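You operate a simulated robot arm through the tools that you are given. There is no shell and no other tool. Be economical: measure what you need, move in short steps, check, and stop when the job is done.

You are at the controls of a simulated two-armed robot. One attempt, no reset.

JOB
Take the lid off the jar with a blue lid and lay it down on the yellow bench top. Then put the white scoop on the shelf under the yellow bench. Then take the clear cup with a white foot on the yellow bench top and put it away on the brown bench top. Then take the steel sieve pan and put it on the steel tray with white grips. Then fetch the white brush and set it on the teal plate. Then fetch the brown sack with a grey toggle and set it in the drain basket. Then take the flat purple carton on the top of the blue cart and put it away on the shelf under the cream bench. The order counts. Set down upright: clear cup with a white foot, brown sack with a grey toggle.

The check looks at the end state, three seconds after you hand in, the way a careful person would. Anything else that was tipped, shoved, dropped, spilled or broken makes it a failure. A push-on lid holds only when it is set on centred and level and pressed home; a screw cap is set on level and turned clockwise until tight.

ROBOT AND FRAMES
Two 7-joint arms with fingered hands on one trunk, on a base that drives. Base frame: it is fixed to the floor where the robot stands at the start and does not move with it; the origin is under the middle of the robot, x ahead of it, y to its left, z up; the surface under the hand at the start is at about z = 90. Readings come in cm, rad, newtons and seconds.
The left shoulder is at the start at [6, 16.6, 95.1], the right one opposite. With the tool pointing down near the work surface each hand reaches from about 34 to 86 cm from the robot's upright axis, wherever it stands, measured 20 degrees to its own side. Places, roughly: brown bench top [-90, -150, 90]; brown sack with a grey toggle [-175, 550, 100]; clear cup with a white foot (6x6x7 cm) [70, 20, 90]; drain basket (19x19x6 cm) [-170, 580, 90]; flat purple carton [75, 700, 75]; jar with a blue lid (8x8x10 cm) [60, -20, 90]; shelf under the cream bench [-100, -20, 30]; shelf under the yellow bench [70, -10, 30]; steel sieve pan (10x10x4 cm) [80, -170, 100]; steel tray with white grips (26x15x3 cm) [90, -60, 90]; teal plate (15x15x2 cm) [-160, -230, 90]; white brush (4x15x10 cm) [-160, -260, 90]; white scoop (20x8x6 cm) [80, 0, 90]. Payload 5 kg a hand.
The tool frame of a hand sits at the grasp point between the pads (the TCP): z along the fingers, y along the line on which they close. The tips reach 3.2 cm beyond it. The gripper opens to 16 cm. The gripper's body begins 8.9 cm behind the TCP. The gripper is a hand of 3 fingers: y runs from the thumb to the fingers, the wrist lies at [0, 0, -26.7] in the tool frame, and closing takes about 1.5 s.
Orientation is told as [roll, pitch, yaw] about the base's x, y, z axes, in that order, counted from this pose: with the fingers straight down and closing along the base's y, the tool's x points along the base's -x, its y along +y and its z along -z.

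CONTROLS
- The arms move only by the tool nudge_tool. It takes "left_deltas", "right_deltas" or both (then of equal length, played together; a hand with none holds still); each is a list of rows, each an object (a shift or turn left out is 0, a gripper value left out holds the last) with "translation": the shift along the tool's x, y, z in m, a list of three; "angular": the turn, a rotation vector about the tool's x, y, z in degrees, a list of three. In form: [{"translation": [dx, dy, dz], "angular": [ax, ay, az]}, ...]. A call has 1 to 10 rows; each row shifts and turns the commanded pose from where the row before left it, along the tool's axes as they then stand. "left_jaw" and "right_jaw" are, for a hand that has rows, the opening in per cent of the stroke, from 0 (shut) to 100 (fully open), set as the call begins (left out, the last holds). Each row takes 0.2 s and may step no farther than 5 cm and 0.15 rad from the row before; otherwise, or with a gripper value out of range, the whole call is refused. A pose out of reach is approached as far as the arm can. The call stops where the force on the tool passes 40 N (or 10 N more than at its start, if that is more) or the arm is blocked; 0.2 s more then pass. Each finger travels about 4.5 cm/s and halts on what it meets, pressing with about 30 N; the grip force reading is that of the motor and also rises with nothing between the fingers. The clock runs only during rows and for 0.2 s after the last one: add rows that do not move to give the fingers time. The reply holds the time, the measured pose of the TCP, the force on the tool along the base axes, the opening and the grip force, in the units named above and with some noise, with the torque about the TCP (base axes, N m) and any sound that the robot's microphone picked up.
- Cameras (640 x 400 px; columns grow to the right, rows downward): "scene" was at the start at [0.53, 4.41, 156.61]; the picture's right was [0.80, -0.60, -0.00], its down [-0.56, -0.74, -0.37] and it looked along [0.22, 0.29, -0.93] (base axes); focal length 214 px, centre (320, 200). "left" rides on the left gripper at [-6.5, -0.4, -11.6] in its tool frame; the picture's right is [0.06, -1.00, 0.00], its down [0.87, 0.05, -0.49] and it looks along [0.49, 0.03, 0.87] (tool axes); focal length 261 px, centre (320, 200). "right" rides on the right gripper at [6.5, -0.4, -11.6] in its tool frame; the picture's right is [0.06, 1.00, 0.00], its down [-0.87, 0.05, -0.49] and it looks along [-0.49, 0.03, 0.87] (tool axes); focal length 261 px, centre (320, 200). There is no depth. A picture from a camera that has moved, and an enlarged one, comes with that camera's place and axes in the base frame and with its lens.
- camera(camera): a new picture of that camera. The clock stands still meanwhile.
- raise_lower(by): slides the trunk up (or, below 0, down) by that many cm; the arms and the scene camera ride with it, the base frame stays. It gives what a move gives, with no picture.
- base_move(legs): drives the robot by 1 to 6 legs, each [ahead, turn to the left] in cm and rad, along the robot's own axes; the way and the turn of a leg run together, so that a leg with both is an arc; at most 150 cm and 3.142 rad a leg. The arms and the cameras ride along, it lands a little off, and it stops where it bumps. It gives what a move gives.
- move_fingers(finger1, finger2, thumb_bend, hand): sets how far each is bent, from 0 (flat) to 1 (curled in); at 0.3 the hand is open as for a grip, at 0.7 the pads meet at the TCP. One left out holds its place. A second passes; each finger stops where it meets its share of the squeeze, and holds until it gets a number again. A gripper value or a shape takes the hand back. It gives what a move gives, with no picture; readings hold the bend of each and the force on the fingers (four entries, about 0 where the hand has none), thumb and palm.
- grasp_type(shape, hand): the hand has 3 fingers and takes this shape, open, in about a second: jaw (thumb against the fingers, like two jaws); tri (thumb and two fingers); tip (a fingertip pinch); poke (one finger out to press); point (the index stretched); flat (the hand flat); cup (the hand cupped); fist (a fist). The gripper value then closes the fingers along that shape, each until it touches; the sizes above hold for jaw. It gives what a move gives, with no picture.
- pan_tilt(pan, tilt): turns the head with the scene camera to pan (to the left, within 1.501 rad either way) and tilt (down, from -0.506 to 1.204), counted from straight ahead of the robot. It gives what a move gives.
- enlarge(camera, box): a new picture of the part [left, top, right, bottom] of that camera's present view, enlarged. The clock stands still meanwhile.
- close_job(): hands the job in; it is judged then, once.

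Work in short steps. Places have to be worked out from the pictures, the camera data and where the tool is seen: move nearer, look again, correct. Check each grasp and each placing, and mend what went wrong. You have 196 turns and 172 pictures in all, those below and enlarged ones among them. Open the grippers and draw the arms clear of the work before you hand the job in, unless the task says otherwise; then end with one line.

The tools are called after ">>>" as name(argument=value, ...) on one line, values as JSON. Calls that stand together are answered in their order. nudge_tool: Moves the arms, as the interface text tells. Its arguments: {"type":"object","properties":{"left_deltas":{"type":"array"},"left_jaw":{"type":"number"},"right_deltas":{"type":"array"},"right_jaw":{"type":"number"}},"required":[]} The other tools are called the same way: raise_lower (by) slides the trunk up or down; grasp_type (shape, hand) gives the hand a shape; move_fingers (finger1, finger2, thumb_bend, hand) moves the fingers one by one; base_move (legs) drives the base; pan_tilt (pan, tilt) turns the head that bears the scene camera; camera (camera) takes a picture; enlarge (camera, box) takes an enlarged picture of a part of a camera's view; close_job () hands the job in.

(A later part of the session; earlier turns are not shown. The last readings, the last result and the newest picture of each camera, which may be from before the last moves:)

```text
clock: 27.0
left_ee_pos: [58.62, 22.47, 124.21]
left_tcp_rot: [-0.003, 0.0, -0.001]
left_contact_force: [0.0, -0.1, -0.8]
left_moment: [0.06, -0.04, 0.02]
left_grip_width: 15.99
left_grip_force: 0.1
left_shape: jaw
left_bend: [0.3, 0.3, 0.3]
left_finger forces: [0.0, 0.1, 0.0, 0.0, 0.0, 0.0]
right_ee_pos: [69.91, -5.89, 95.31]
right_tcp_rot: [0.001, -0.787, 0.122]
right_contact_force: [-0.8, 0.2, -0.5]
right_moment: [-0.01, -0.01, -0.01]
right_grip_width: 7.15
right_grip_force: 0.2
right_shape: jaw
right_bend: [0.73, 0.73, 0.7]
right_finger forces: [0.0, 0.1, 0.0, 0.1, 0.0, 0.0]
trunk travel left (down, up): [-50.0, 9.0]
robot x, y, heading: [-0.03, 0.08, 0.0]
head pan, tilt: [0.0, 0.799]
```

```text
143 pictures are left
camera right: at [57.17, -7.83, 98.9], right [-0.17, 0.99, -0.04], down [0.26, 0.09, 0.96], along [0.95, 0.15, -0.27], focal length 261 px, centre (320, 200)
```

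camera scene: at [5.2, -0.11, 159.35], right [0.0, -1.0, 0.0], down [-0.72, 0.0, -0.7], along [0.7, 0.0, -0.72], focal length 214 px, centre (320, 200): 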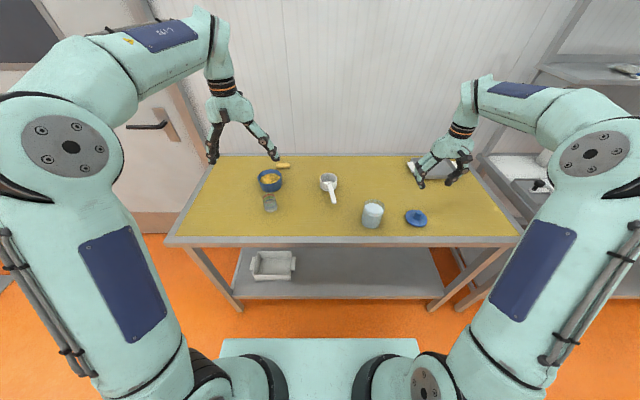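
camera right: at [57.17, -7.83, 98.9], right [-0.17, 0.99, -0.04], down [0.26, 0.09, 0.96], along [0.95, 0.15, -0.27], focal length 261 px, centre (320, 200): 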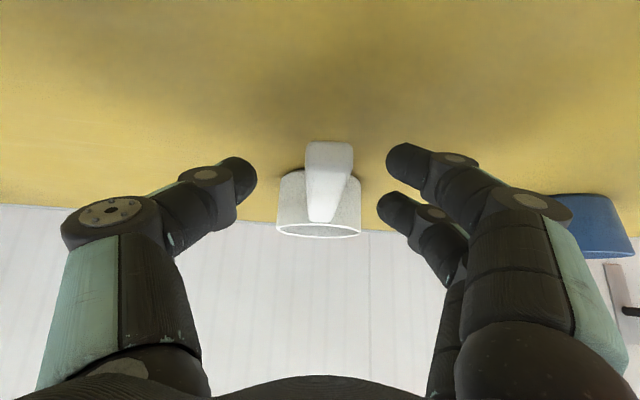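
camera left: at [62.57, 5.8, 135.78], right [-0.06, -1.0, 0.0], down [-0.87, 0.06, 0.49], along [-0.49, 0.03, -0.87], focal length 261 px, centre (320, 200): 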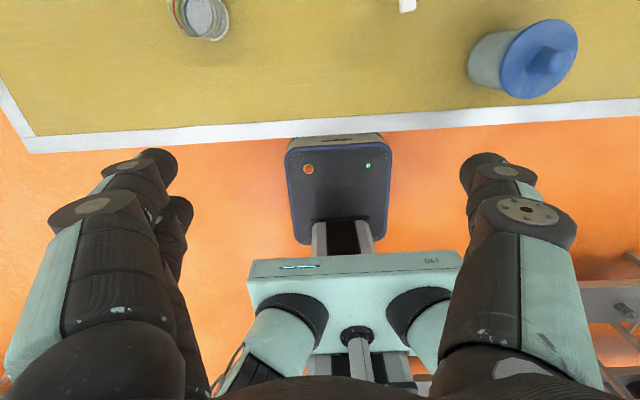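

Handle sits between the fingers; I close.

>>> nudge_tool(right_deltas=[{}, {}, {}, {}, {}, {}, {}, {}], right_jaw=3)

>>> camera(camera="right")

```text
clock: 28.8
left_ee_pos: [58.51, 22.53, 124.32]
left_tcp_rot: [-0.003, 0.0, 0.0]
left_contact_force: [-0.6, 1.1, 0.1]
left_moment: [-0.02, 0.01, -0.01]
left_grip_width: 16.0
left_grip_force: 0.1
left_shape: jaw
left_bend: [0.3, 0.3, 0.3]
left_finger forces: [0.0, 0.1, 0.0, 0.0, 0.0, 0.0]
right_ee_pos: [69.84, -5.91, 95.38]
right_tcp_rot: [0.001, -0.786, 0.122]
right_contact_force: [0.4, -0.7, 0.0]
right_moment: [-0.07, -0.2, -0.05]
right_grip_width: 1.12
right_grip_force: 30.0
right_shape: jaw
right_bend: [0.71, 0.72, 0.71]
right_finger forces: [10.8, 15.2, 0.0, 0.0, 26.8, 0.0]
trunk travel left (down, up): [-50.0, 9.0]
robot x, y, heading: [-0.13, -0.2, -0.0]
head pan, tilt: [0.0, 0.799]
```

```text
142 pictures are left
camera right: at [57.18, -7.84, 98.92], right [-0.17, 0.99, -0.04], down [0.26, 0.09, 0.96], along [0.95, 0.15, -0.27], focal length 261 px, centre (320, 200)
```

right: 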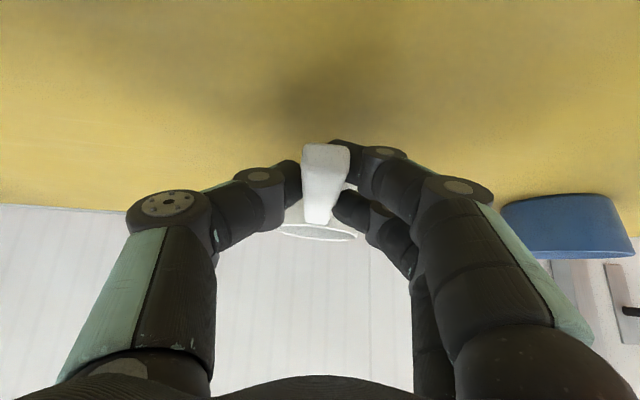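

Held with balanced finger forces. I lift 10 cm straight up and look.

>>> nudge_tool(right_deltas=[{"translation": [-0.01, 0, -0.01]}, {"translation": [-0.03, 0, -0.03]}, {"translation": [-0.035, 0, -0.035]}, {}])

>>> camera(camera="right")

>>> camera(camera="scene")

```text
clock: 29.8
left_ee_pos: [58.66, 22.47, 124.17]
left_tcp_rot: [-0.004, 0.0, -0.001]
left_contact_force: [1.1, 0.6, -1.1]
left_moment: [0.0, 0.01, -0.04]
left_grip_width: 16.02
left_grip_force: 0.1
left_shape: jaw
left_bend: [0.3, 0.3, 0.3]
left_finger forces: [0.0, 0.0, 0.0, 0.1, 0.0, 0.1]
right_ee_pos: [69.69, -5.77, 105.5]
right_tcp_rot: [-0.001, -0.786, 0.123]
right_contact_force: [0.1, 1.1, -0.8]
right_moment: [-0.01, 0.09, -0.04]
right_grip_width: 0.86
right_grip_force: 29.9
right_shape: jaw
right_bend: [0.73, 0.71, 0.72]
right_finger forces: [1.3, 18.7, 0.0, 0.0, 23.9, 0.0]
trunk travel left (down, up): [-50.0, 9.0]
robot x, y, heading: [-0.09, 0.16, 0.002]
head pan, tilt: [0.0, 0.799]
```

```text
141 pictures are left
camera right: at [57.11, -7.85, 109.14], right [-0.17, 0.99, -0.04], down [0.26, 0.09, 0.96], along [0.95, 0.15, -0.27], focal length 261 px, centre (320, 200)
```

right: 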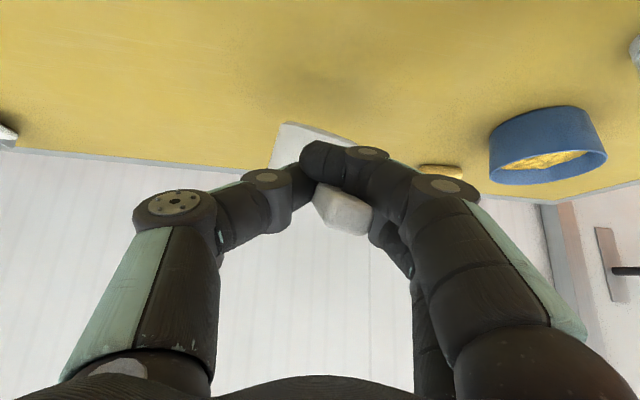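

```text
140 pictures are left
camera scene: at [5.24, -0.06, 159.34], right [0.0, -1.0, 0.0], down [-0.72, 0.0, -0.7], along [0.7, 0.0, -0.72], focal length 214 px, centre (320, 200)
```

scene: 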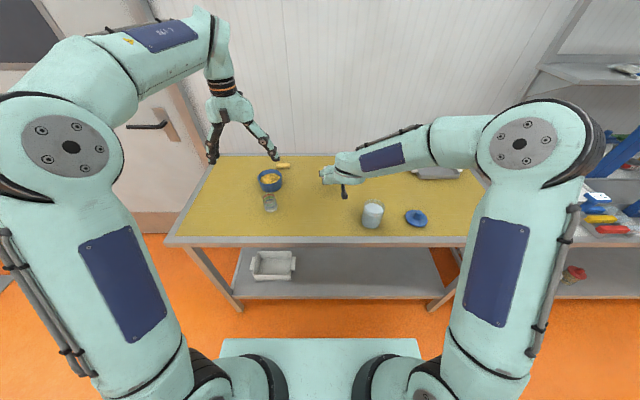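

The scoop rotated cup-down in the grip. I'll set it back on the bench and regrip it by the cup instead; lower gently first.

>>> nudge_tool(right_deltas=[{"translation": [0.02, 0, 0.02]}, {"translation": [0.01, 0, 0.01]}, {"translation": [0.005, 0, 0.005]}, {"translation": [0.005, 0, 0.005]}, {}])

>>> camera(camera="right")

>>> enlarge(camera="scene", box=[260, 140, 400, 240])

```text
clock: 31.0
left_ee_pos: [58.54, 22.42, 124.19]
left_tcp_rot: [-0.003, 0.001, 0.001]
left_contact_force: [1.0, 0.3, 1.4]
left_moment: [0.01, 0.0, 0.0]
left_grip_width: 15.96
left_grip_force: 0.1
left_shape: jaw
left_bend: [0.3, 0.3, 0.3]
left_finger forces: [0.1, 0.1, 0.0, 0.0, 0.0, 0.0]
right_ee_pos: [69.66, -5.7, 100.27]
right_tcp_rot: [0.001, -0.784, 0.121]
right_contact_force: [-0.3, 0.2, 2.2]
right_moment: [-0.01, -0.12, 0.07]
right_grip_width: 0.9
right_grip_force: 30.0
right_shape: jaw
right_bend: [0.73, 0.71, 0.72]
right_finger forces: [3.9, 19.6, 0.0, 0.1, 24.0, 0.0]
trunk travel left (down, up): [-50.0, 9.0]
robot x, y, heading: [0.59, -0.23, 0.0]
head pan, tilt: [0.0, 0.799]
```

```text
139 pictures are left
camera right: at [57.02, -7.72, 103.84], right [-0.17, 0.99, -0.04], down [0.26, 0.09, 0.96], along [0.95, 0.15, -0.27], focal length 261 px, centre (320, 200)
```

right: 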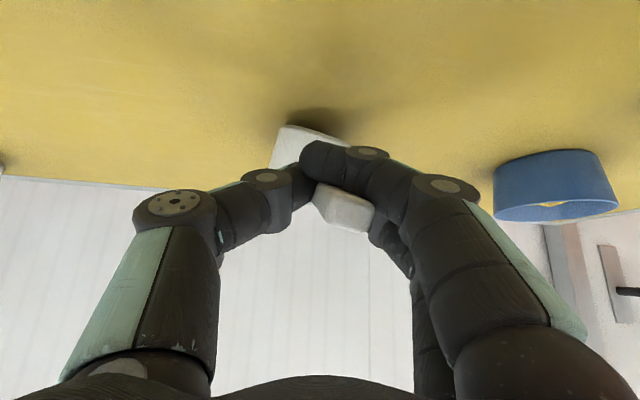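

```text
4.00 times, centred on (330, 190) of scene
camera zoom: at [5.16, -0.06, 159.35], right [0.0, -1.0, 0.0], down [-0.72, 0.0, -0.7], along [0.7, 0.0, -0.72], focal length 858 px, centre (280, 240)
```

zoom: 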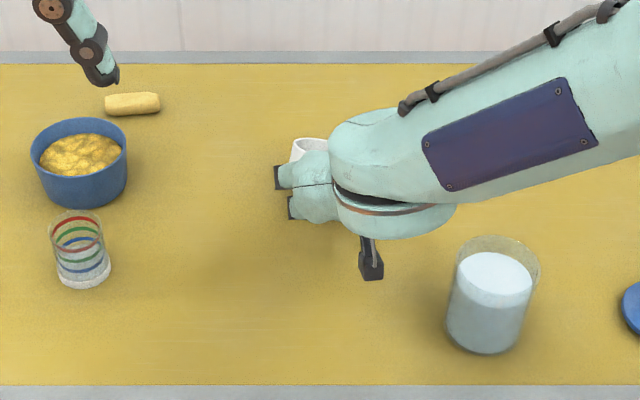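

I enlarge to understand the scoop's attitude.

>>> enlarge(camera="right", box=[240, 90, 400, 250])

>>> enlarge(camera="scene", box=[310, 160, 370, 220])

```text
2.50 times, centred on (320, 170) of right
camera zoom: at [57.02, -7.72, 103.84], right [-0.17, 0.99, -0.04], down [0.26, 0.09, 0.96], along [0.95, 0.15, -0.27], focal length 652 px, centre (320, 275)
```

zoom: 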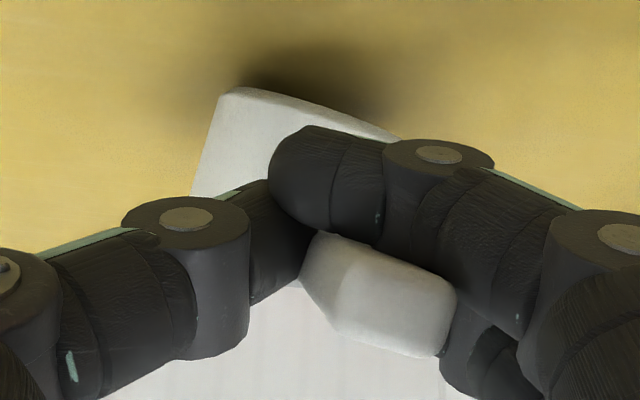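

```text
6.67 times, centred on (340, 190) of scene
camera zoom: at [5.16, -0.06, 159.35], right [0.0, -1.0, 0.0], down [-0.72, 0.0, -0.7], along [0.7, 0.0, -0.72], focal length 1430 px, centre (187, 267)
```

zoom: 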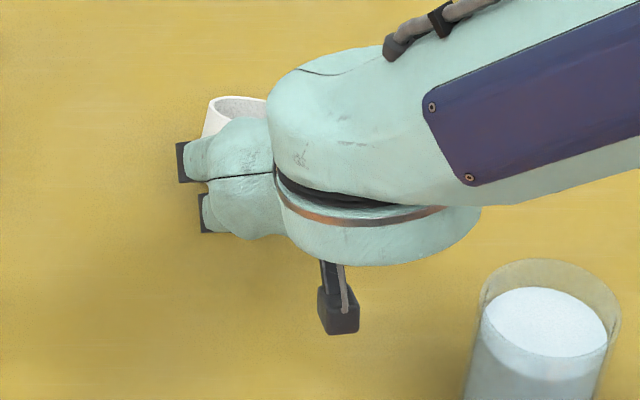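

The cup end hangs down with the handle tipped up. I'll raise a little and pitch the hand towards horizontal, which levels the scoop, then look.

>>> nudge_tool(right_deltas=[{"translation": [-0.035, 0, -0.035]}, {"angular": [0, -8, 0]}, {"angular": [0, -8, 0]}, {"angular": [0, -8, 0]}, {"angular": [0, -8, 0]}, {}])

>>> camera(camera="right")

>>> enlarge(camera="scene", box=[260, 130, 400, 230])

```text
clock: 32.4
left_ee_pos: [58.54, 22.42, 124.27]
left_tcp_rot: [-0.002, 0.0, 0.001]
left_contact_force: [0.4, -0.3, -0.9]
left_moment: [0.01, -0.02, 0.03]
left_grip_width: 15.97
left_grip_force: 0.1
left_shape: jaw
left_bend: [0.3, 0.3, 0.3]
left_finger forces: [0.1, 0.0, 0.0, 0.1, 0.1, 0.1]
right_ee_pos: [69.87, -5.64, 105.21]
right_tcp_rot: [-0.001, -1.135, 0.122]
right_contact_force: [0.3, 0.7, -1.9]
right_moment: [0.0, 0.09, 0.0]
right_grip_width: 0.83
right_grip_force: 30.1
right_shape: jaw
right_bend: [0.73, 0.71, 0.72]
right_finger forces: [0.5, 17.9, 0.1, 0.0, 23.6, 0.0]
right hand out of reach, approached as far as the arm can: row 4, 5
trunk travel left (down, up): [-50.0, 9.0]
robot x, y, heading: [0.19, -0.04, 0.0]
head pan, tilt: [0.0, 0.799]
```

```text
135 pictures are left
camera right: at [56.68, -7.68, 104.22], right [-0.15, 0.99, -0.06], down [-0.08, 0.04, 1.0], along [0.99, 0.15, 0.08], focal length 261 px, centre (320, 200)
```

right: 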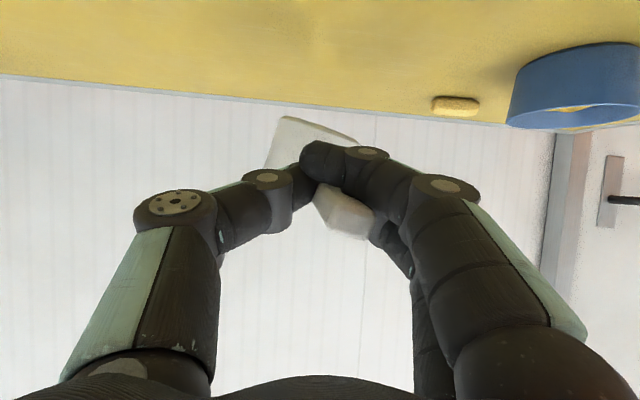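

```text
4.00 times, centred on (330, 180) of scene
camera zoom: at [5.18, -0.06, 159.35], right [0.0, -1.0, 0.0], down [-0.72, 0.0, -0.7], along [0.7, 0.0, -0.72], focal length 858 px, centre (280, 280)
```

zoom: 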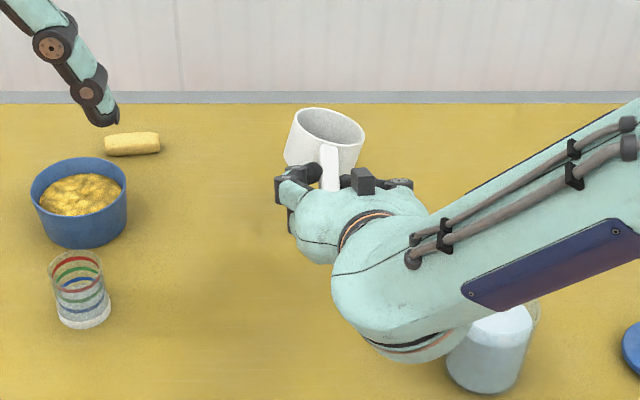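

The scoop is nearly level and held. I retract the hand 15 cm straight back (away from jar), watching force.

>>> nudge_tool(right_deltas=[{"translation": [-0.01, 0, -0.035]}, {"translation": [0.003, 0, -0.038]}, {"translation": [0.004, 0, -0.038]}, {"translation": [0.004, 0, -0.038]}, {}])

>>> camera(camera="scene")

>>> camera(camera="right")

```text
clock: 33.6
left_ee_pos: [58.55, 22.46, 124.15]
left_tcp_rot: [-0.002, 0.0, -0.001]
left_contact_force: [-0.2, 0.4, 0.4]
left_moment: [-0.02, -0.01, 0.01]
left_grip_width: 15.99
left_grip_force: 0.1
left_shape: jaw
left_bend: [0.3, 0.3, 0.3]
left_finger forces: [0.0, 0.0, 0.0, 0.1, 0.0, 0.0]
right_ee_pos: [56.24, -7.37, 111.11]
right_tcp_rot: [0.001, -1.137, 0.123]
right_contact_force: [0.2, 0.2, -1.0]
right_moment: [-0.03, 0.07, 0.03]
right_grip_width: 0.87
right_grip_force: 29.8
right_shape: jaw
right_bend: [0.73, 0.71, 0.72]
right_finger forces: [0.1, 17.8, 0.0, 0.0, 23.6, 0.1]
trunk travel left (down, up): [-50.0, 9.0]
robot x, y, heading: [0.03, -0.16, 0.004]
head pan, tilt: [0.0, 0.799]
```

```text
133 pictures are left
camera scene: at [5.24, -0.06, 159.34], right [0.0, -1.0, 0.0], down [-0.72, 0.0, -0.7], along [0.7, 0.0, -0.72], focal length 214 px, centre (320, 200)
```

scene: 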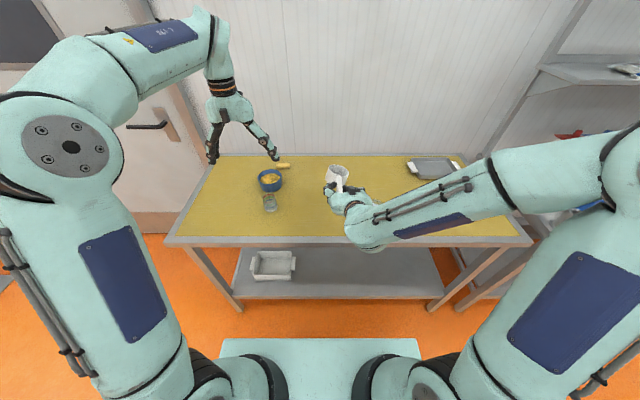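

```text
132 pictures are left
camera right: at [43.21, -9.23, 110.15], right [-0.15, 0.99, -0.06], down [-0.08, 0.04, 1.0], along [0.99, 0.15, 0.08], focal length 261 px, centre (320, 200)
```

right: 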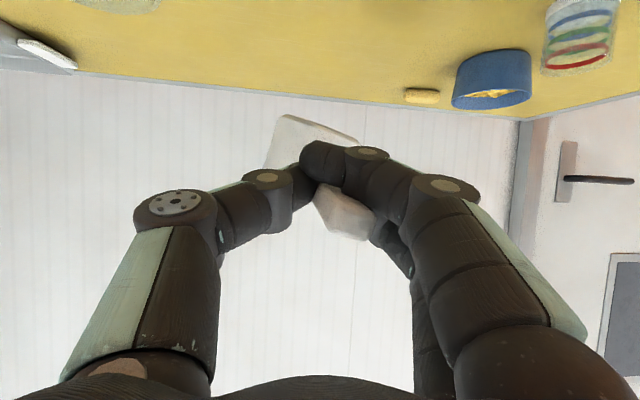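

I zoom in to judge the scoop's remaining tilt.

>>> enlarge(camera="scene", box=[300, 150, 380, 220])

>>> enlarge(camera="right", box=[240, 90, 400, 250])

```text
5.71 times, centred on (340, 185) of scene
camera zoom: at [5.24, -0.06, 159.34], right [0.0, -1.0, 0.0], down [-0.72, 0.0, -0.7], along [0.7, 0.0, -0.72], focal length 1226 px, centre (206, 286)
```

zoom: 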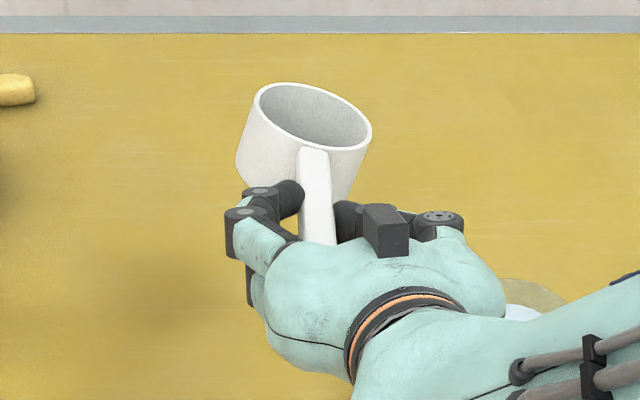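

```text
2.50 times, centred on (320, 170) of right
camera zoom: at [43.21, -9.23, 110.15], right [-0.15, 0.99, -0.06], down [-0.08, 0.04, 1.0], along [0.99, 0.15, 0.08], focal length 652 px, centre (320, 275)
```

zoom: 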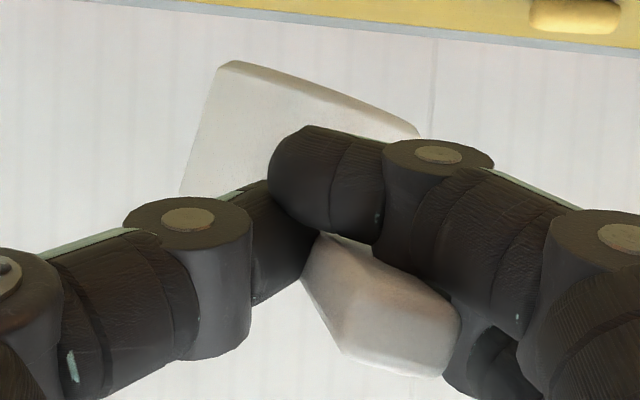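

Scoop needs about 20° roll and 10° pitch to be level; I correct the hand.

>>> nudge_tool(right_deltas=[{"angular": [2.8, -3.3, -6.0]}, {"angular": [2.8, -3.3, -6.0]}, {"angular": [2.8, -3.3, -6.0]}, {}])

>>> enlarge(camera="scene", box=[290, 140, 390, 220])

>>> camera(camera="right")

```text
clock: 34.6
left_ee_pos: [58.7, 22.51, 124.1]
left_tcp_rot: [-0.003, 0.001, 0.0]
left_contact_force: [0.2, -0.6, -0.3]
left_moment: [0.04, 0.03, 0.04]
left_grip_width: 15.99
left_grip_force: 0.0
left_shape: jaw
left_bend: [0.3, 0.3, 0.3]
left_finger forces: [0.0, 0.0, 0.0, 0.1, 0.1, 0.1]
right_ee_pos: [56.43, -7.35, 111.22]
right_tcp_rot: [-0.957, -1.143, 1.001]
right_contact_force: [0.0, -0.7, -0.7]
right_moment: [0.02, 0.06, 0.03]
right_grip_width: 0.87
right_grip_force: 30.1
right_shape: jaw
right_bend: [0.73, 0.71, 0.72]
right_finger forces: [0.0, 18.3, 0.1, 0.0, 24.0, 0.0]
trunk travel left (down, up): [-50.0, 9.0]
robot x, y, heading: [-0.22, 0.22, 0.002]
head pan, tilt: [0.0, 0.799]
```

```text
5.00 times, centred on (340, 180) of scene
camera zoom: at [5.2, -0.16, 159.35], right [0.0, -1.0, 0.0], down [-0.72, 0.0, -0.7], along [0.7, 0.0, -0.72], focal length 1072 px, centre (220, 300)
```

zoom: 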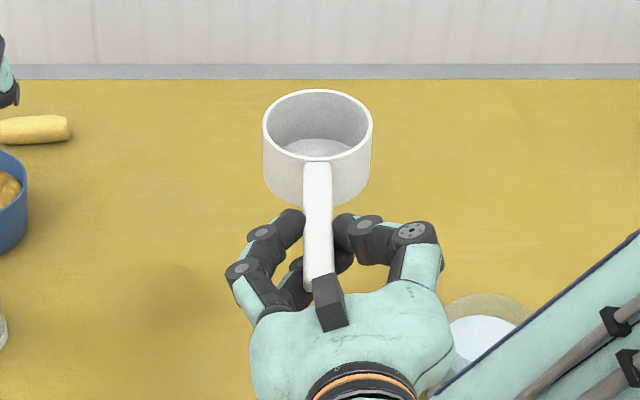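

```text
128 pictures are left
camera right: at [43.73, -10.09, 108.25], right [-0.1, 0.91, -0.39], down [-0.29, 0.35, 0.89], along [0.95, 0.2, 0.23], focal length 261 px, centre (320, 200)
```

right: 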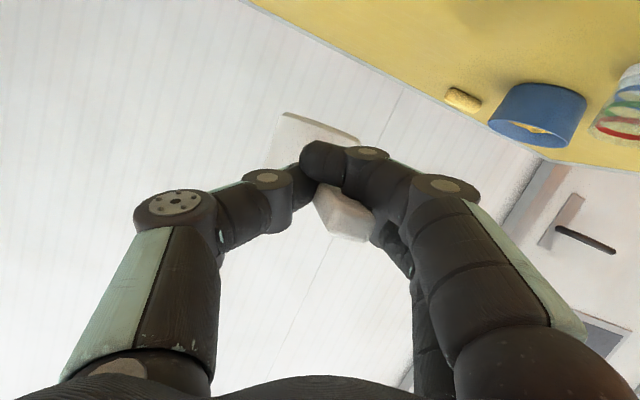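

Scoop is now level. I back the base away 30 cm so everything clears the bench before lowering.

>>> base_move(legs=[[-30, 0]])

>>> camera(camera="scene")

```text
clock: 36.7
left_ee_pos: [27.23, 22.41, 124.33]
left_tcp_rot: [-0.003, -0.001, -0.001]
left_contact_force: [-0.2, 0.5, 0.6]
left_moment: [0.0, -0.05, 0.01]
left_grip_width: 15.99
left_grip_force: 0.1
left_shape: jaw
left_bend: [0.3, 0.3, 0.3]
left_finger forces: [0.1, 0.0, 0.0, 0.0, 0.1, 0.0]
right_ee_pos: [24.99, -7.44, 111.34]
right_tcp_rot: [-0.955, -1.146, 0.999]
right_contact_force: [-0.6, -0.8, -0.1]
right_moment: [0.04, 0.07, -0.03]
right_grip_width: 0.85
right_grip_force: 29.8
right_shape: jaw
right_bend: [0.73, 0.71, 0.72]
right_finger forces: [0.0, 18.4, 0.0, 0.0, 23.9, 0.0]
trunk travel left (down, up): [-50.0, 9.0]
robot x, y, heading: [-31.18, -0.34, -0.001]
head pan, tilt: [0.0, 0.799]
```

```text
127 pictures are left
camera scene: at [-26.2, -0.05, 159.36], right [0.0, -1.0, 0.0], down [-0.72, 0.0, -0.7], along [0.7, 0.0, -0.72], focal length 214 px, centre (320, 200)
```

scene: 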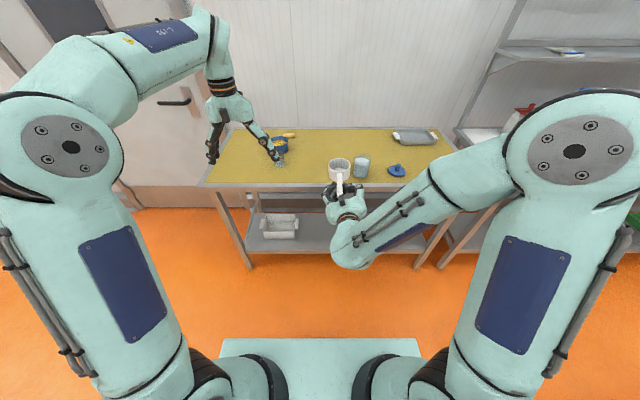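

Clear of the bench. I lower the trunk 50 cm.

>>> raise_lower(by=-50)

>>> camera(camera="scene")

```text
refused: -50 is not a number from -40 to 40
```

```text
126 pictures are left
camera scene: at [-26.2, -0.05, 159.36], right [0.0, -1.0, 0.0], down [-0.72, 0.0, -0.7], along [0.7, 0.0, -0.72], focal length 214 px, centre (320, 200)
```

scene: 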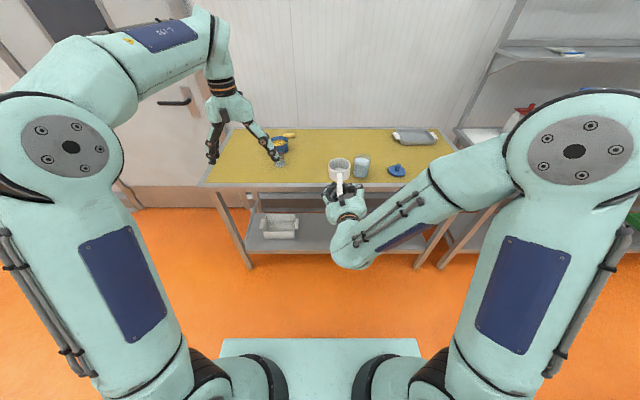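

The slide allows 40 cm at a time; I do 38, and then lower the arm.

>>> raise_lower(by=-38)

>>> camera(camera="scene")

```text
clock: 40.4
left_ee_pos: [27.29, 22.36, 86.15]
left_tcp_rot: [-0.003, -0.001, 0.0]
left_contact_force: [0.3, 0.6, -0.4]
left_moment: [-0.02, -0.01, 0.04]
left_grip_width: 16.0
left_grip_force: 0.1
left_shape: jaw
left_bend: [0.3, 0.3, 0.3]
left_finger forces: [0.0, 0.0, 0.0, 0.1, 0.1, 0.0]
right_ee_pos: [25.13, -7.34, 73.33]
right_tcp_rot: [-0.954, -1.144, 0.999]
right_contact_force: [-1.3, -0.1, 0.1]
right_moment: [0.01, 0.09, 0.0]
right_grip_width: 0.84
right_grip_force: 30.1
right_shape: jaw
right_bend: [0.73, 0.71, 0.72]
right_finger forces: [0.1, 18.3, 0.1, 0.0, 23.9, 0.0]
trunk travel left (down, up): [-12.0, 47.0]
robot x, y, heading: [-31.45, 0.27, -0.001]
head pan, tilt: [0.0, 0.799]
```

```text
125 pictures are left
camera scene: at [-26.08, -0.05, 121.35], right [0.0, -1.0, 0.0], down [-0.72, 0.0, -0.7], along [0.7, 0.0, -0.72], focal length 214 px, centre (320, 200)
```

scene: 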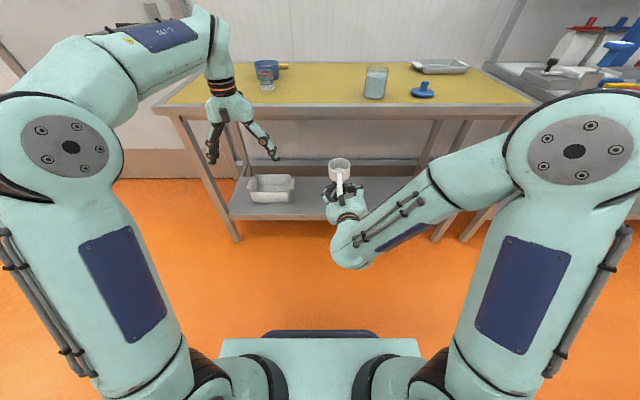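

I lower the trunk the last 12 cm, then the right arm by 21 cm and retract the left hand 18 cm so it clears the bench edge later.

>>> raise_lower(by=-12)

>>> nudge_tool(right_deltas=[{"translation": [0.0319, 0.0119, 0.0083]}, {"translation": [0.0319, 0.0119, 0.0083]}, {"translation": [0.0319, 0.0119, 0.0083]}, {"translation": [0.0319, 0.0119, 0.0083]}, {"translation": [0.0319, 0.0119, 0.0083]}, {"translation": [0.0319, 0.0119, 0.0083]}, {}], left_deltas=[{"translation": [0.03, 0.01, 0]}, {"translation": [0.03, 0.01, 0]}, {"translation": [0.03, 0.01, 0]}, {"translation": [0.03, 0.01, 0]}, {"translation": [0.03, 0.01, 0]}, {"translation": [0.03, 0.01, 0]}, {}])

>>> camera(camera="scene")

>>> camera(camera="right")

```text
clock: 41.9
left_ee_pos: [27.32, 22.39, 74.22]
left_tcp_rot: [-0.004, 0.001, -0.002]
left_contact_force: [0.0, 0.1, -0.7]
left_moment: [-0.03, -0.04, 0.01]
left_grip_width: 15.98
left_grip_force: 0.1
left_shape: jaw
left_bend: [0.3, 0.3, 0.3]
left_finger forces: [0.0, 0.0, 0.1, 0.0, 0.0, 0.0]
right_ee_pos: [25.23, -7.25, 61.14]
right_tcp_rot: [-0.955, -1.144, 0.996]
right_contact_force: [1.0, -0.3, -0.6]
right_moment: [0.01, 0.11, -0.01]
right_grip_width: 0.83
right_grip_force: 29.8
right_shape: jaw
right_bend: [0.73, 0.71, 0.72]
right_finger forces: [0.0, 18.3, 0.0, 0.1, 24.0, 0.0]
trunk travel left (down, up): [0.0, 59.0]
robot x, y, heading: [-31.3, -0.36, -0.004]
head pan, tilt: [0.0, 0.799]
```

```text
clock: 43.5
left_ee_pos: [9.0, 28.29, 74.36]
left_tcp_rot: [-0.004, -0.001, -0.002]
left_contact_force: [0.4, -0.3, -0.3]
left_moment: [-0.03, 0.01, -0.03]
left_grip_width: 15.98
left_grip_force: 0.1
left_shape: jaw
left_bend: [0.3, 0.3, 0.3]
left_finger forces: [0.0, 0.0, 0.0, 0.0, 0.1, 0.0]
right_ee_pos: [24.28, -5.16, 56.73]
right_tcp_rot: [-0.954, -1.145, 0.997]
right_contact_force: [-0.7, 0.5, -1.4]
right_moment: [-0.02, 0.06, 0.01]
right_grip_width: 0.79
right_grip_force: 29.8
right_shape: jaw
right_bend: [0.73, 0.72, 0.72]
right_finger forces: [0.0, 16.4, 0.0, 0.1, 23.1, 0.1]
right hand out of reach, approached as far as the arm can: row 1, 2, 3, 4, 5, 6
trunk travel left (down, up): [0.0, 59.0]
robot x, y, heading: [-31.34, -0.2, -0.003]
head pan, tilt: [0.0, 0.799]
```

```text
124 pictures are left
camera scene: at [-26.09, -0.03, 109.35], right [0.0, -1.0, 0.0], down [-0.72, 0.0, -0.7], along [0.7, 0.0, -0.72], focal length 214 px, centre (320, 200)
```

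scene: 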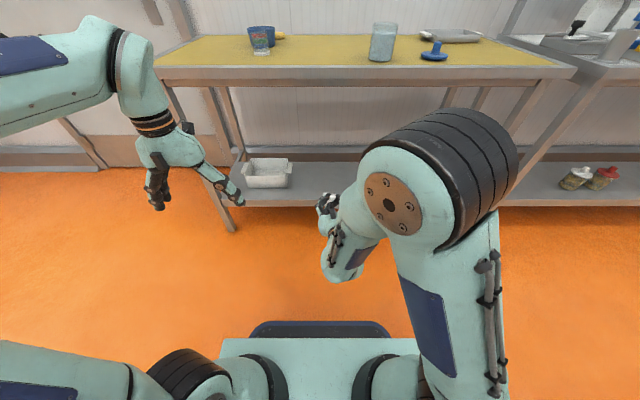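

```text
123 pictures are left
camera right: at [11.71, -7.82, 53.68], right [-0.1, 0.91, -0.39], down [-0.29, 0.35, 0.89], along [0.95, 0.2, 0.23], focal length 261 px, centre (320, 200)
```

right: 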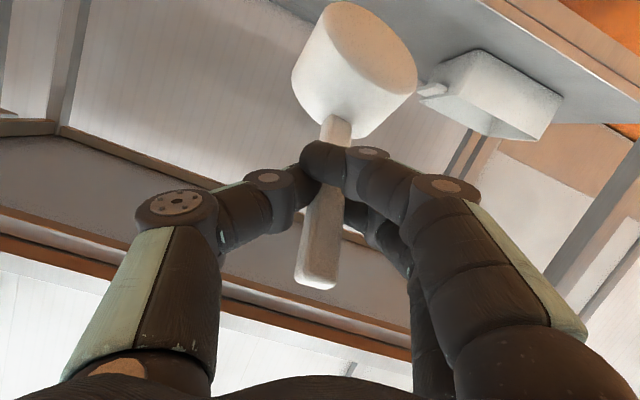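

The arm cannot hold the hand horizontal this low, and the scoop swung cup-down again. I'll return it to the bench top and regrip it firmly by the cup; raise the trunk fully first.

>>> raise_lower(by=40)

>>> raise_lower(by=19)

>>> camera(camera="scene")

>>> camera(camera="right")

```text
clock: 47.3
left_ee_pos: [9.3, 28.32, 114.29]
left_tcp_rot: [-0.004, 0.001, -0.001]
left_contact_force: [-0.2, 0.6, 0.6]
left_moment: [0.0, 0.0, -0.03]
left_grip_width: 15.99
left_grip_force: 0.0
left_shape: jaw
left_bend: [0.3, 0.3, 0.3]
left_finger forces: [0.0, 0.0, 0.0, 0.1, 0.1, 0.0]
right_ee_pos: [24.38, -5.08, 96.6]
right_tcp_rot: [-0.953, -1.142, 0.998]
right_contact_force: [0.5, -0.3, -0.8]
right_moment: [0.02, 0.04, 0.02]
right_grip_width: 0.81
right_grip_force: 30.1
right_shape: jaw
right_bend: [0.73, 0.72, 0.72]
right_finger forces: [0.1, 16.5, 0.1, 0.0, 23.3, 0.0]
trunk travel left (down, up): [-40.0, 19.0]
robot x, y, heading: [-31.07, 0.18, -0.001]
head pan, tilt: [0.0, 0.799]
```

```text
clock: 49.4
left_ee_pos: [9.21, 28.25, 133.37]
left_tcp_rot: [-0.003, 0.0, -0.002]
left_contact_force: [0.3, 1.1, -0.1]
left_moment: [0.0, 0.03, 0.0]
left_grip_width: 16.01
left_grip_force: 0.1
left_shape: jaw
left_bend: [0.3, 0.3, 0.3]
left_finger forces: [0.0, 0.1, 0.0, 0.1, 0.1, 0.0]
right_ee_pos: [24.37, -5.14, 115.64]
right_tcp_rot: [-0.955, -1.143, 0.995]
right_contact_force: [0.0, 0.5, -0.5]
right_moment: [-0.02, 0.03, -0.01]
right_grip_width: 0.81
right_grip_force: 30.6
right_shape: jaw
right_bend: [0.73, 0.72, 0.72]
right_finger forces: [0.0, 16.6, 0.0, 0.0, 23.3, 0.0]
trunk travel left (down, up): [-59.0, 0.0]
robot x, y, heading: [-31.07, -0.53, -0.001]
head pan, tilt: [0.0, 0.799]
```

```text
122 pictures are left
camera scene: at [-26.07, -0.03, 168.34], right [0.0, -1.0, 0.0], down [-0.72, 0.0, -0.7], along [0.7, 0.0, -0.72], focal length 214 px, centre (320, 200)
```

scene: 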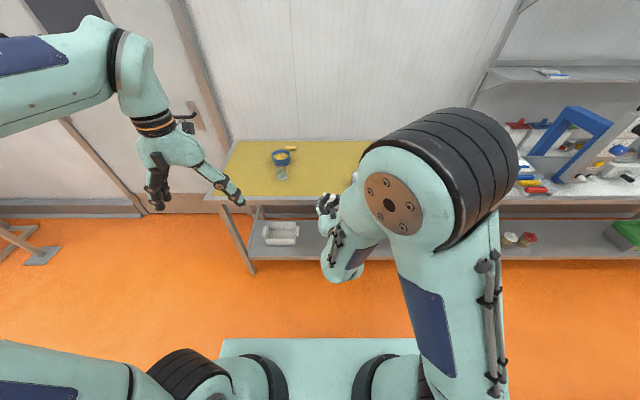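

```text
121 pictures are left
camera right: at [11.72, -7.81, 112.68], right [-0.1, 0.91, -0.39], down [-0.29, 0.35, 0.89], along [0.95, 0.2, 0.23], focal length 261 px, centre (320, 200)
```

right: 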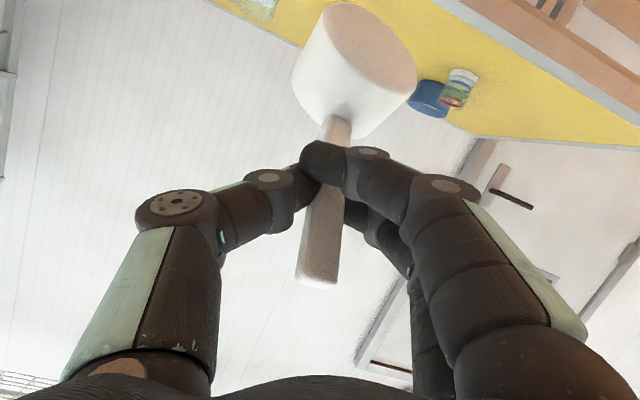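

Held as before. I advance 42 cm so the scoop is over the free middle of the bench.

>>> base_move(legs=[[42, 0]])

>>> camera(camera="scene")

>>> camera(camera="left")

```text
clock: 52.0
left_ee_pos: [52.26, 27.72, 133.2]
left_tcp_rot: [-0.002, 0.002, -0.011]
left_contact_force: [-0.2, 0.2, -0.2]
left_moment: [-0.03, 0.04, 0.02]
left_grip_width: 15.98
left_grip_force: 0.1
left_shape: jaw
left_bend: [0.3, 0.3, 0.3]
left_finger forces: [0.0, 0.1, 0.0, 0.0, 0.1, 0.0]
right_ee_pos: [67.18, -5.83, 115.57]
right_tcp_rot: [-0.953, -1.143, 0.986]
right_contact_force: [-0.4, -0.1, -1.3]
right_moment: [0.01, 0.06, 0.01]
right_grip_width: 0.82
right_grip_force: 29.6
right_shape: jaw
right_bend: [0.73, 0.72, 0.72]
right_finger forces: [0.0, 16.5, 0.0, 0.0, 23.2, 0.1]
trunk travel left (down, up): [-59.0, 0.0]
robot x, y, heading: [11.36, -0.29, -0.006]
head pan, tilt: [0.0, 0.799]
```

```text
120 pictures are left
camera scene: at [16.77, -0.34, 168.34], right [-0.01, -1.0, 0.0], down [-0.72, 0.01, -0.7], along [0.7, -0.01, -0.72], focal length 214 px, centre (320, 200)
```

scene: 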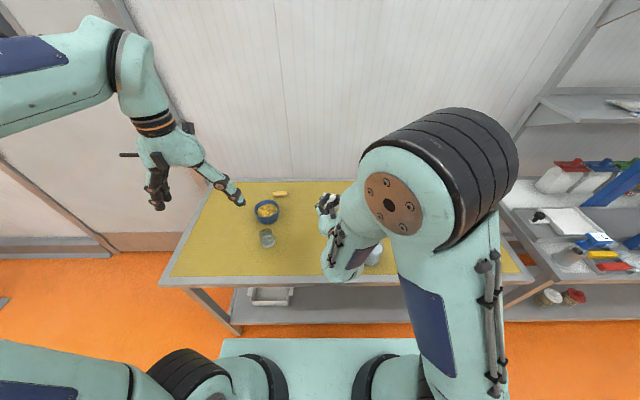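

```text
119 pictures are left
camera left: at [58.79, 27.25, 144.89], right [-0.07, -1.0, 0.0], down [-0.87, 0.07, 0.49], along [-0.49, 0.03, -0.87], focal length 261 px, centre (320, 200)
```

left: 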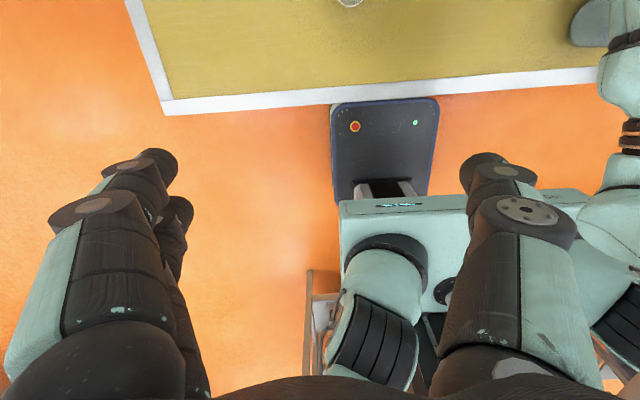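

I lower with the trunk: 10 cm first, to just above expected contact.

>>> raise_lower(by=-10)

>>> raise_lower(by=-2.5)

>>> camera(camera="right")

```text
clock: 53.3
left_ee_pos: [52.27, 27.71, 123.33]
left_tcp_rot: [-0.003, 0.0, -0.012]
left_contact_force: [0.1, 0.8, 0.0]
left_moment: [0.01, 0.0, 0.0]
left_grip_width: 16.0
left_grip_force: 0.0
left_shape: jaw
left_bend: [0.3, 0.3, 0.3]
left_finger forces: [0.0, 0.1, 0.0, 0.0, 0.0, 0.1]
right_ee_pos: [67.08, -5.93, 105.63]
right_tcp_rot: [-0.955, -1.143, 0.989]
right_contact_force: [-0.5, -0.2, 0.2]
right_moment: [-0.01, 0.07, 0.0]
right_grip_width: 0.81
right_grip_force: 30.4
right_shape: jaw
right_bend: [0.73, 0.72, 0.72]
right_finger forces: [0.1, 16.6, 0.0, 0.0, 23.2, 0.0]
trunk travel left (down, up): [-49.0, 10.0]
robot x, y, heading: [11.66, -0.37, -0.01]
head pan, tilt: [0.0, 0.799]
```

```text
clock: 54.0
left_ee_pos: [52.14, 27.69, 120.82]
left_tcp_rot: [-0.003, -0.001, -0.01]
left_contact_force: [0.9, 0.0, 0.3]
left_moment: [0.03, 0.0, 0.01]
left_grip_width: 15.99
left_grip_force: 0.1
left_shape: jaw
left_bend: [0.3, 0.3, 0.3]
left_finger forces: [0.0, 0.0, 0.1, 0.0, 0.1, 0.1]
right_ee_pos: [67.12, -5.9, 103.13]
right_tcp_rot: [-0.955, -1.143, 0.988]
right_contact_force: [-0.1, 0.1, -1.3]
right_moment: [0.02, 0.09, 0.01]
right_grip_width: 0.84
right_grip_force: 30.0
right_shape: jaw
right_bend: [0.73, 0.72, 0.72]
right_finger forces: [0.0, 16.6, 0.0, 0.0, 23.1, 0.0]
trunk travel left (down, up): [-46.5, 12.5]
robot x, y, heading: [11.73, -0.47, -0.01]
head pan, tilt: [0.0, 0.799]
```

```text
118 pictures are left
camera right: at [54.36, -8.47, 100.19], right [-0.09, 0.91, -0.39], down [-0.28, 0.36, 0.89], along [0.96, 0.19, 0.23], focal length 261 px, centre (320, 200)
```

right: 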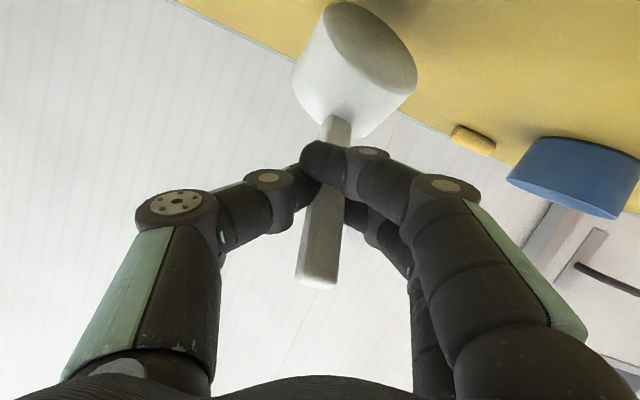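

No contact yet; two more small steps.

>>> raise_lower(by=-2)

>>> raise_lower(by=-2)

>>> camera(camera="right")

```text
clock: 54.7
left_ee_pos: [52.22, 27.74, 118.89]
left_tcp_rot: [-0.004, -0.001, -0.011]
left_contact_force: [-0.4, 0.0, -0.4]
left_moment: [-0.02, -0.03, -0.01]
left_grip_width: 15.99
left_grip_force: 0.0
left_shape: jaw
left_bend: [0.3, 0.3, 0.3]
left_finger forces: [0.0, 0.0, 0.0, 0.0, 0.1, 0.1]
right_ee_pos: [67.06, -5.95, 101.14]
right_tcp_rot: [-0.955, -1.144, 0.988]
right_contact_force: [0.8, 0.2, -0.5]
right_moment: [-0.01, -0.06, 0.01]
right_grip_width: 0.79
right_grip_force: 29.8
right_shape: jaw
right_bend: [0.73, 0.72, 0.72]
right_finger forces: [0.0, 16.7, 0.1, 0.0, 23.6, 0.0]
trunk travel left (down, up): [-44.5, 14.5]
robot x, y, heading: [11.65, 0.21, -0.008]
head pan, tilt: [0.0, 0.799]
```

```text
clock: 55.4
left_ee_pos: [52.23, 27.69, 116.88]
left_tcp_rot: [-0.005, -0.001, -0.01]
left_contact_force: [0.2, 0.9, 0.7]
left_moment: [-0.01, 0.03, 0.03]
left_grip_width: 15.99
left_grip_force: 0.0
left_shape: jaw
left_bend: [0.3, 0.3, 0.3]
left_finger forces: [0.0, 0.0, 0.0, 0.0, 0.0, 0.1]
right_ee_pos: [67.04, -5.9, 99.16]
right_tcp_rot: [-0.955, -1.144, 0.989]
right_contact_force: [0.7, -0.3, 1.0]
right_moment: [0.0, -0.11, 0.02]
right_grip_width: 0.8
right_grip_force: 30.3
right_shape: jaw
right_bend: [0.73, 0.72, 0.72]
right_finger forces: [0.0, 16.1, 0.0, 0.0, 23.0, 0.1]
trunk travel left (down, up): [-42.5, 16.5]
robot x, y, heading: [11.52, -0.4, -0.007]
head pan, tilt: [0.0, 0.799]
```

```text
117 pictures are left
camera right: at [54.36, -8.48, 96.19], right [-0.09, 0.91, -0.39], down [-0.28, 0.36, 0.89], along [0.96, 0.19, 0.23], focal length 261 px, centre (320, 200)
```

right: 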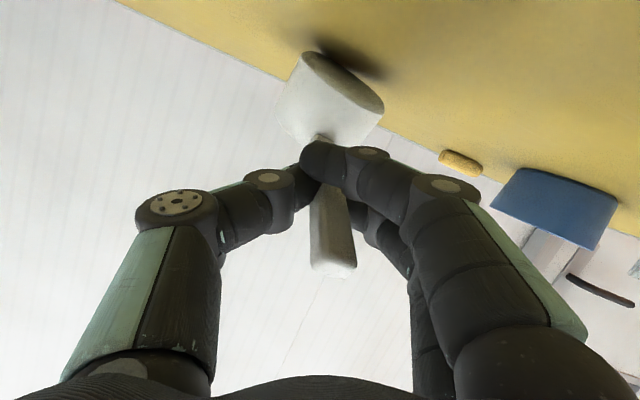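

Self-levelling works. Lower 1.5 more, then pitch the hand 16° steeper so its camera clears the bench.

>>> raise_lower(by=-1.5)

>>> nudge_tool(right_deltas=[{"angular": [-2.0, 5.2, 0]}, {"angular": [-2.0, 5.2, 0]}, {"angular": [-2.0, 5.2, 0]}, {}])

>>> camera(camera="right")

>>> enlarge(camera="scene", box=[260, 170, 420, 290])

```text
clock: 56.0
left_ee_pos: [52.15, 27.73, 115.33]
left_tcp_rot: [-0.002, 0.0, -0.01]
left_contact_force: [-0.1, -0.4, 0.3]
left_moment: [-0.02, 0.02, 0.03]
left_grip_width: 15.98
left_grip_force: 0.1
left_shape: jaw
left_bend: [0.3, 0.3, 0.3]
left_finger forces: [0.0, 0.0, 0.0, 0.0, 0.1, 0.0]
right_ee_pos: [67.07, -5.99, 97.68]
right_tcp_rot: [-0.955, -1.143, 0.988]
right_contact_force: [-0.4, 0.5, 1.0]
right_moment: [0.03, -0.09, 0.01]
right_grip_width: 0.82
right_grip_force: 29.7
right_shape: jaw
right_bend: [0.73, 0.72, 0.72]
right_finger forces: [0.1, 16.0, 0.0, 0.0, 22.8, 0.1]
trunk travel left (down, up): [-41.0, 18.0]
robot x, y, heading: [11.43, -0.43, -0.006]
head pan, tilt: [0.0, 0.799]
```

```text
clock: 57.0
left_ee_pos: [52.06, 27.61, 115.3]
left_tcp_rot: [-0.003, 0.0, -0.011]
left_contact_force: [0.8, 0.2, -0.3]
left_moment: [0.02, 0.02, 0.0]
left_grip_width: 16.0
left_grip_force: 0.1
left_shape: jaw
left_bend: [0.3, 0.3, 0.3]
left_finger forces: [0.0, 0.1, 0.0, 0.0, 0.0, 0.0]
right_ee_pos: [66.97, -5.81, 97.77]
right_tcp_rot: [-0.528, -0.941, 0.623]
right_contact_force: [0.2, 0.5, -0.1]
right_moment: [0.0, 0.01, 0.01]
right_grip_width: 0.77
right_grip_force: 30.6
right_shape: jaw
right_bend: [0.73, 0.72, 0.72]
right_finger forces: [0.0, 14.5, 0.1, 0.0, 22.0, 0.0]
trunk travel left (down, up): [-41.0, 18.0]
robot x, y, heading: [11.54, 0.03, -0.01]
head pan, tilt: [0.0, 0.799]
```

```text
116 pictures are left
camera right: at [53.99, -8.48, 98.52], right [-0.2, 0.92, -0.35], down [-0.02, 0.35, 0.94], along [0.98, 0.19, -0.06], focal length 261 px, centre (320, 200)
```

right: 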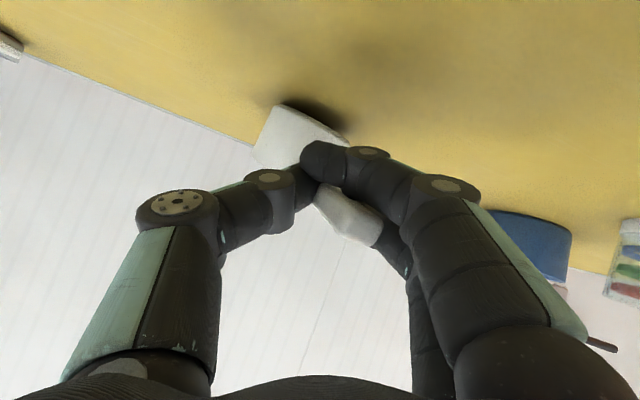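

```text
3.33 times, centred on (340, 230) of scene
camera zoom: at [16.65, -0.34, 150.35], right [-0.01, -1.0, 0.0], down [-0.72, 0.01, -0.7], along [0.7, -0.01, -0.72], focal length 715 px, centre (253, 100)
```

zoom: 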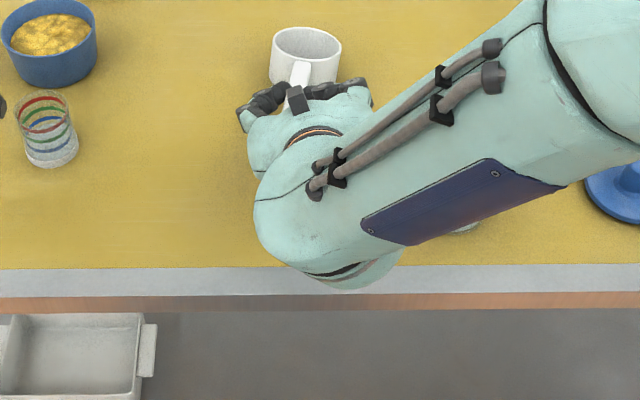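

Scoop nearly flat. I lower 2 cm more, then release.

>>> raise_lower(by=-1.5)

>>> camera(camera="right")

>>> enlarge(camera="scene", box=[260, 170, 420, 290])

```text
clock: 57.6
left_ee_pos: [52.14, 27.68, 113.92]
left_tcp_rot: [-0.002, -0.001, -0.01]
left_contact_force: [-0.3, -0.6, 1.1]
left_moment: [-0.01, -0.01, -0.01]
left_grip_width: 15.97
left_grip_force: 0.1
left_shape: jaw
left_bend: [0.3, 0.3, 0.3]
left_finger forces: [0.0, 0.1, 0.0, 0.1, 0.1, 0.0]
right_ee_pos: [67.04, -5.96, 96.35]
right_tcp_rot: [-0.532, -0.94, 0.622]
right_contact_force: [0.6, -0.1, 3.5]
right_moment: [-0.15, -0.65, -0.02]
right_grip_width: 0.8
right_grip_force: 30.5
right_shape: jaw
right_bend: [0.73, 0.72, 0.72]
right_finger forces: [9.1, 18.8, 0.0, 0.0, 24.3, 0.0]
trunk travel left (down, up): [-39.5, 19.5]
robot x, y, heading: [11.21, -0.14, -0.011]
head pan, tilt: [0.0, 0.799]
```

```text
114 pictures are left
camera right: at [53.99, -8.48, 97.05], right [-0.2, 0.92, -0.35], down [-0.02, 0.35, 0.94], along [0.98, 0.19, -0.05], focal length 261 px, centre (320, 200)
```

right: 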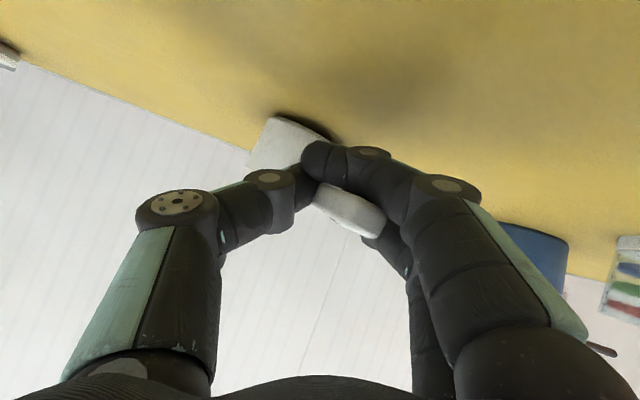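

```text
3.33 times, centred on (340, 230) of scene
camera zoom: at [16.61, -0.34, 148.86], right [-0.01, -1.0, 0.0], down [-0.72, 0.01, -0.7], along [0.7, -0.01, -0.72], focal length 715 px, centre (253, 100)
```

zoom: 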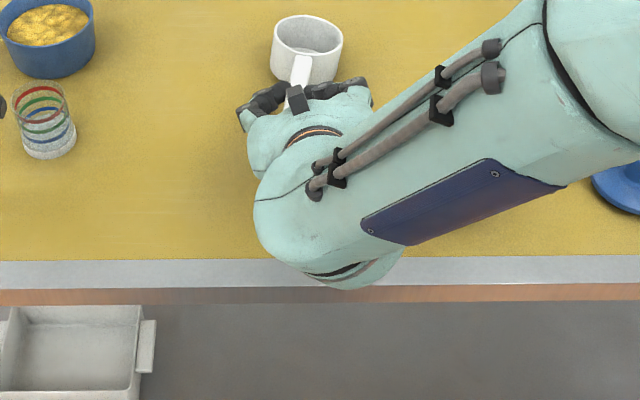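

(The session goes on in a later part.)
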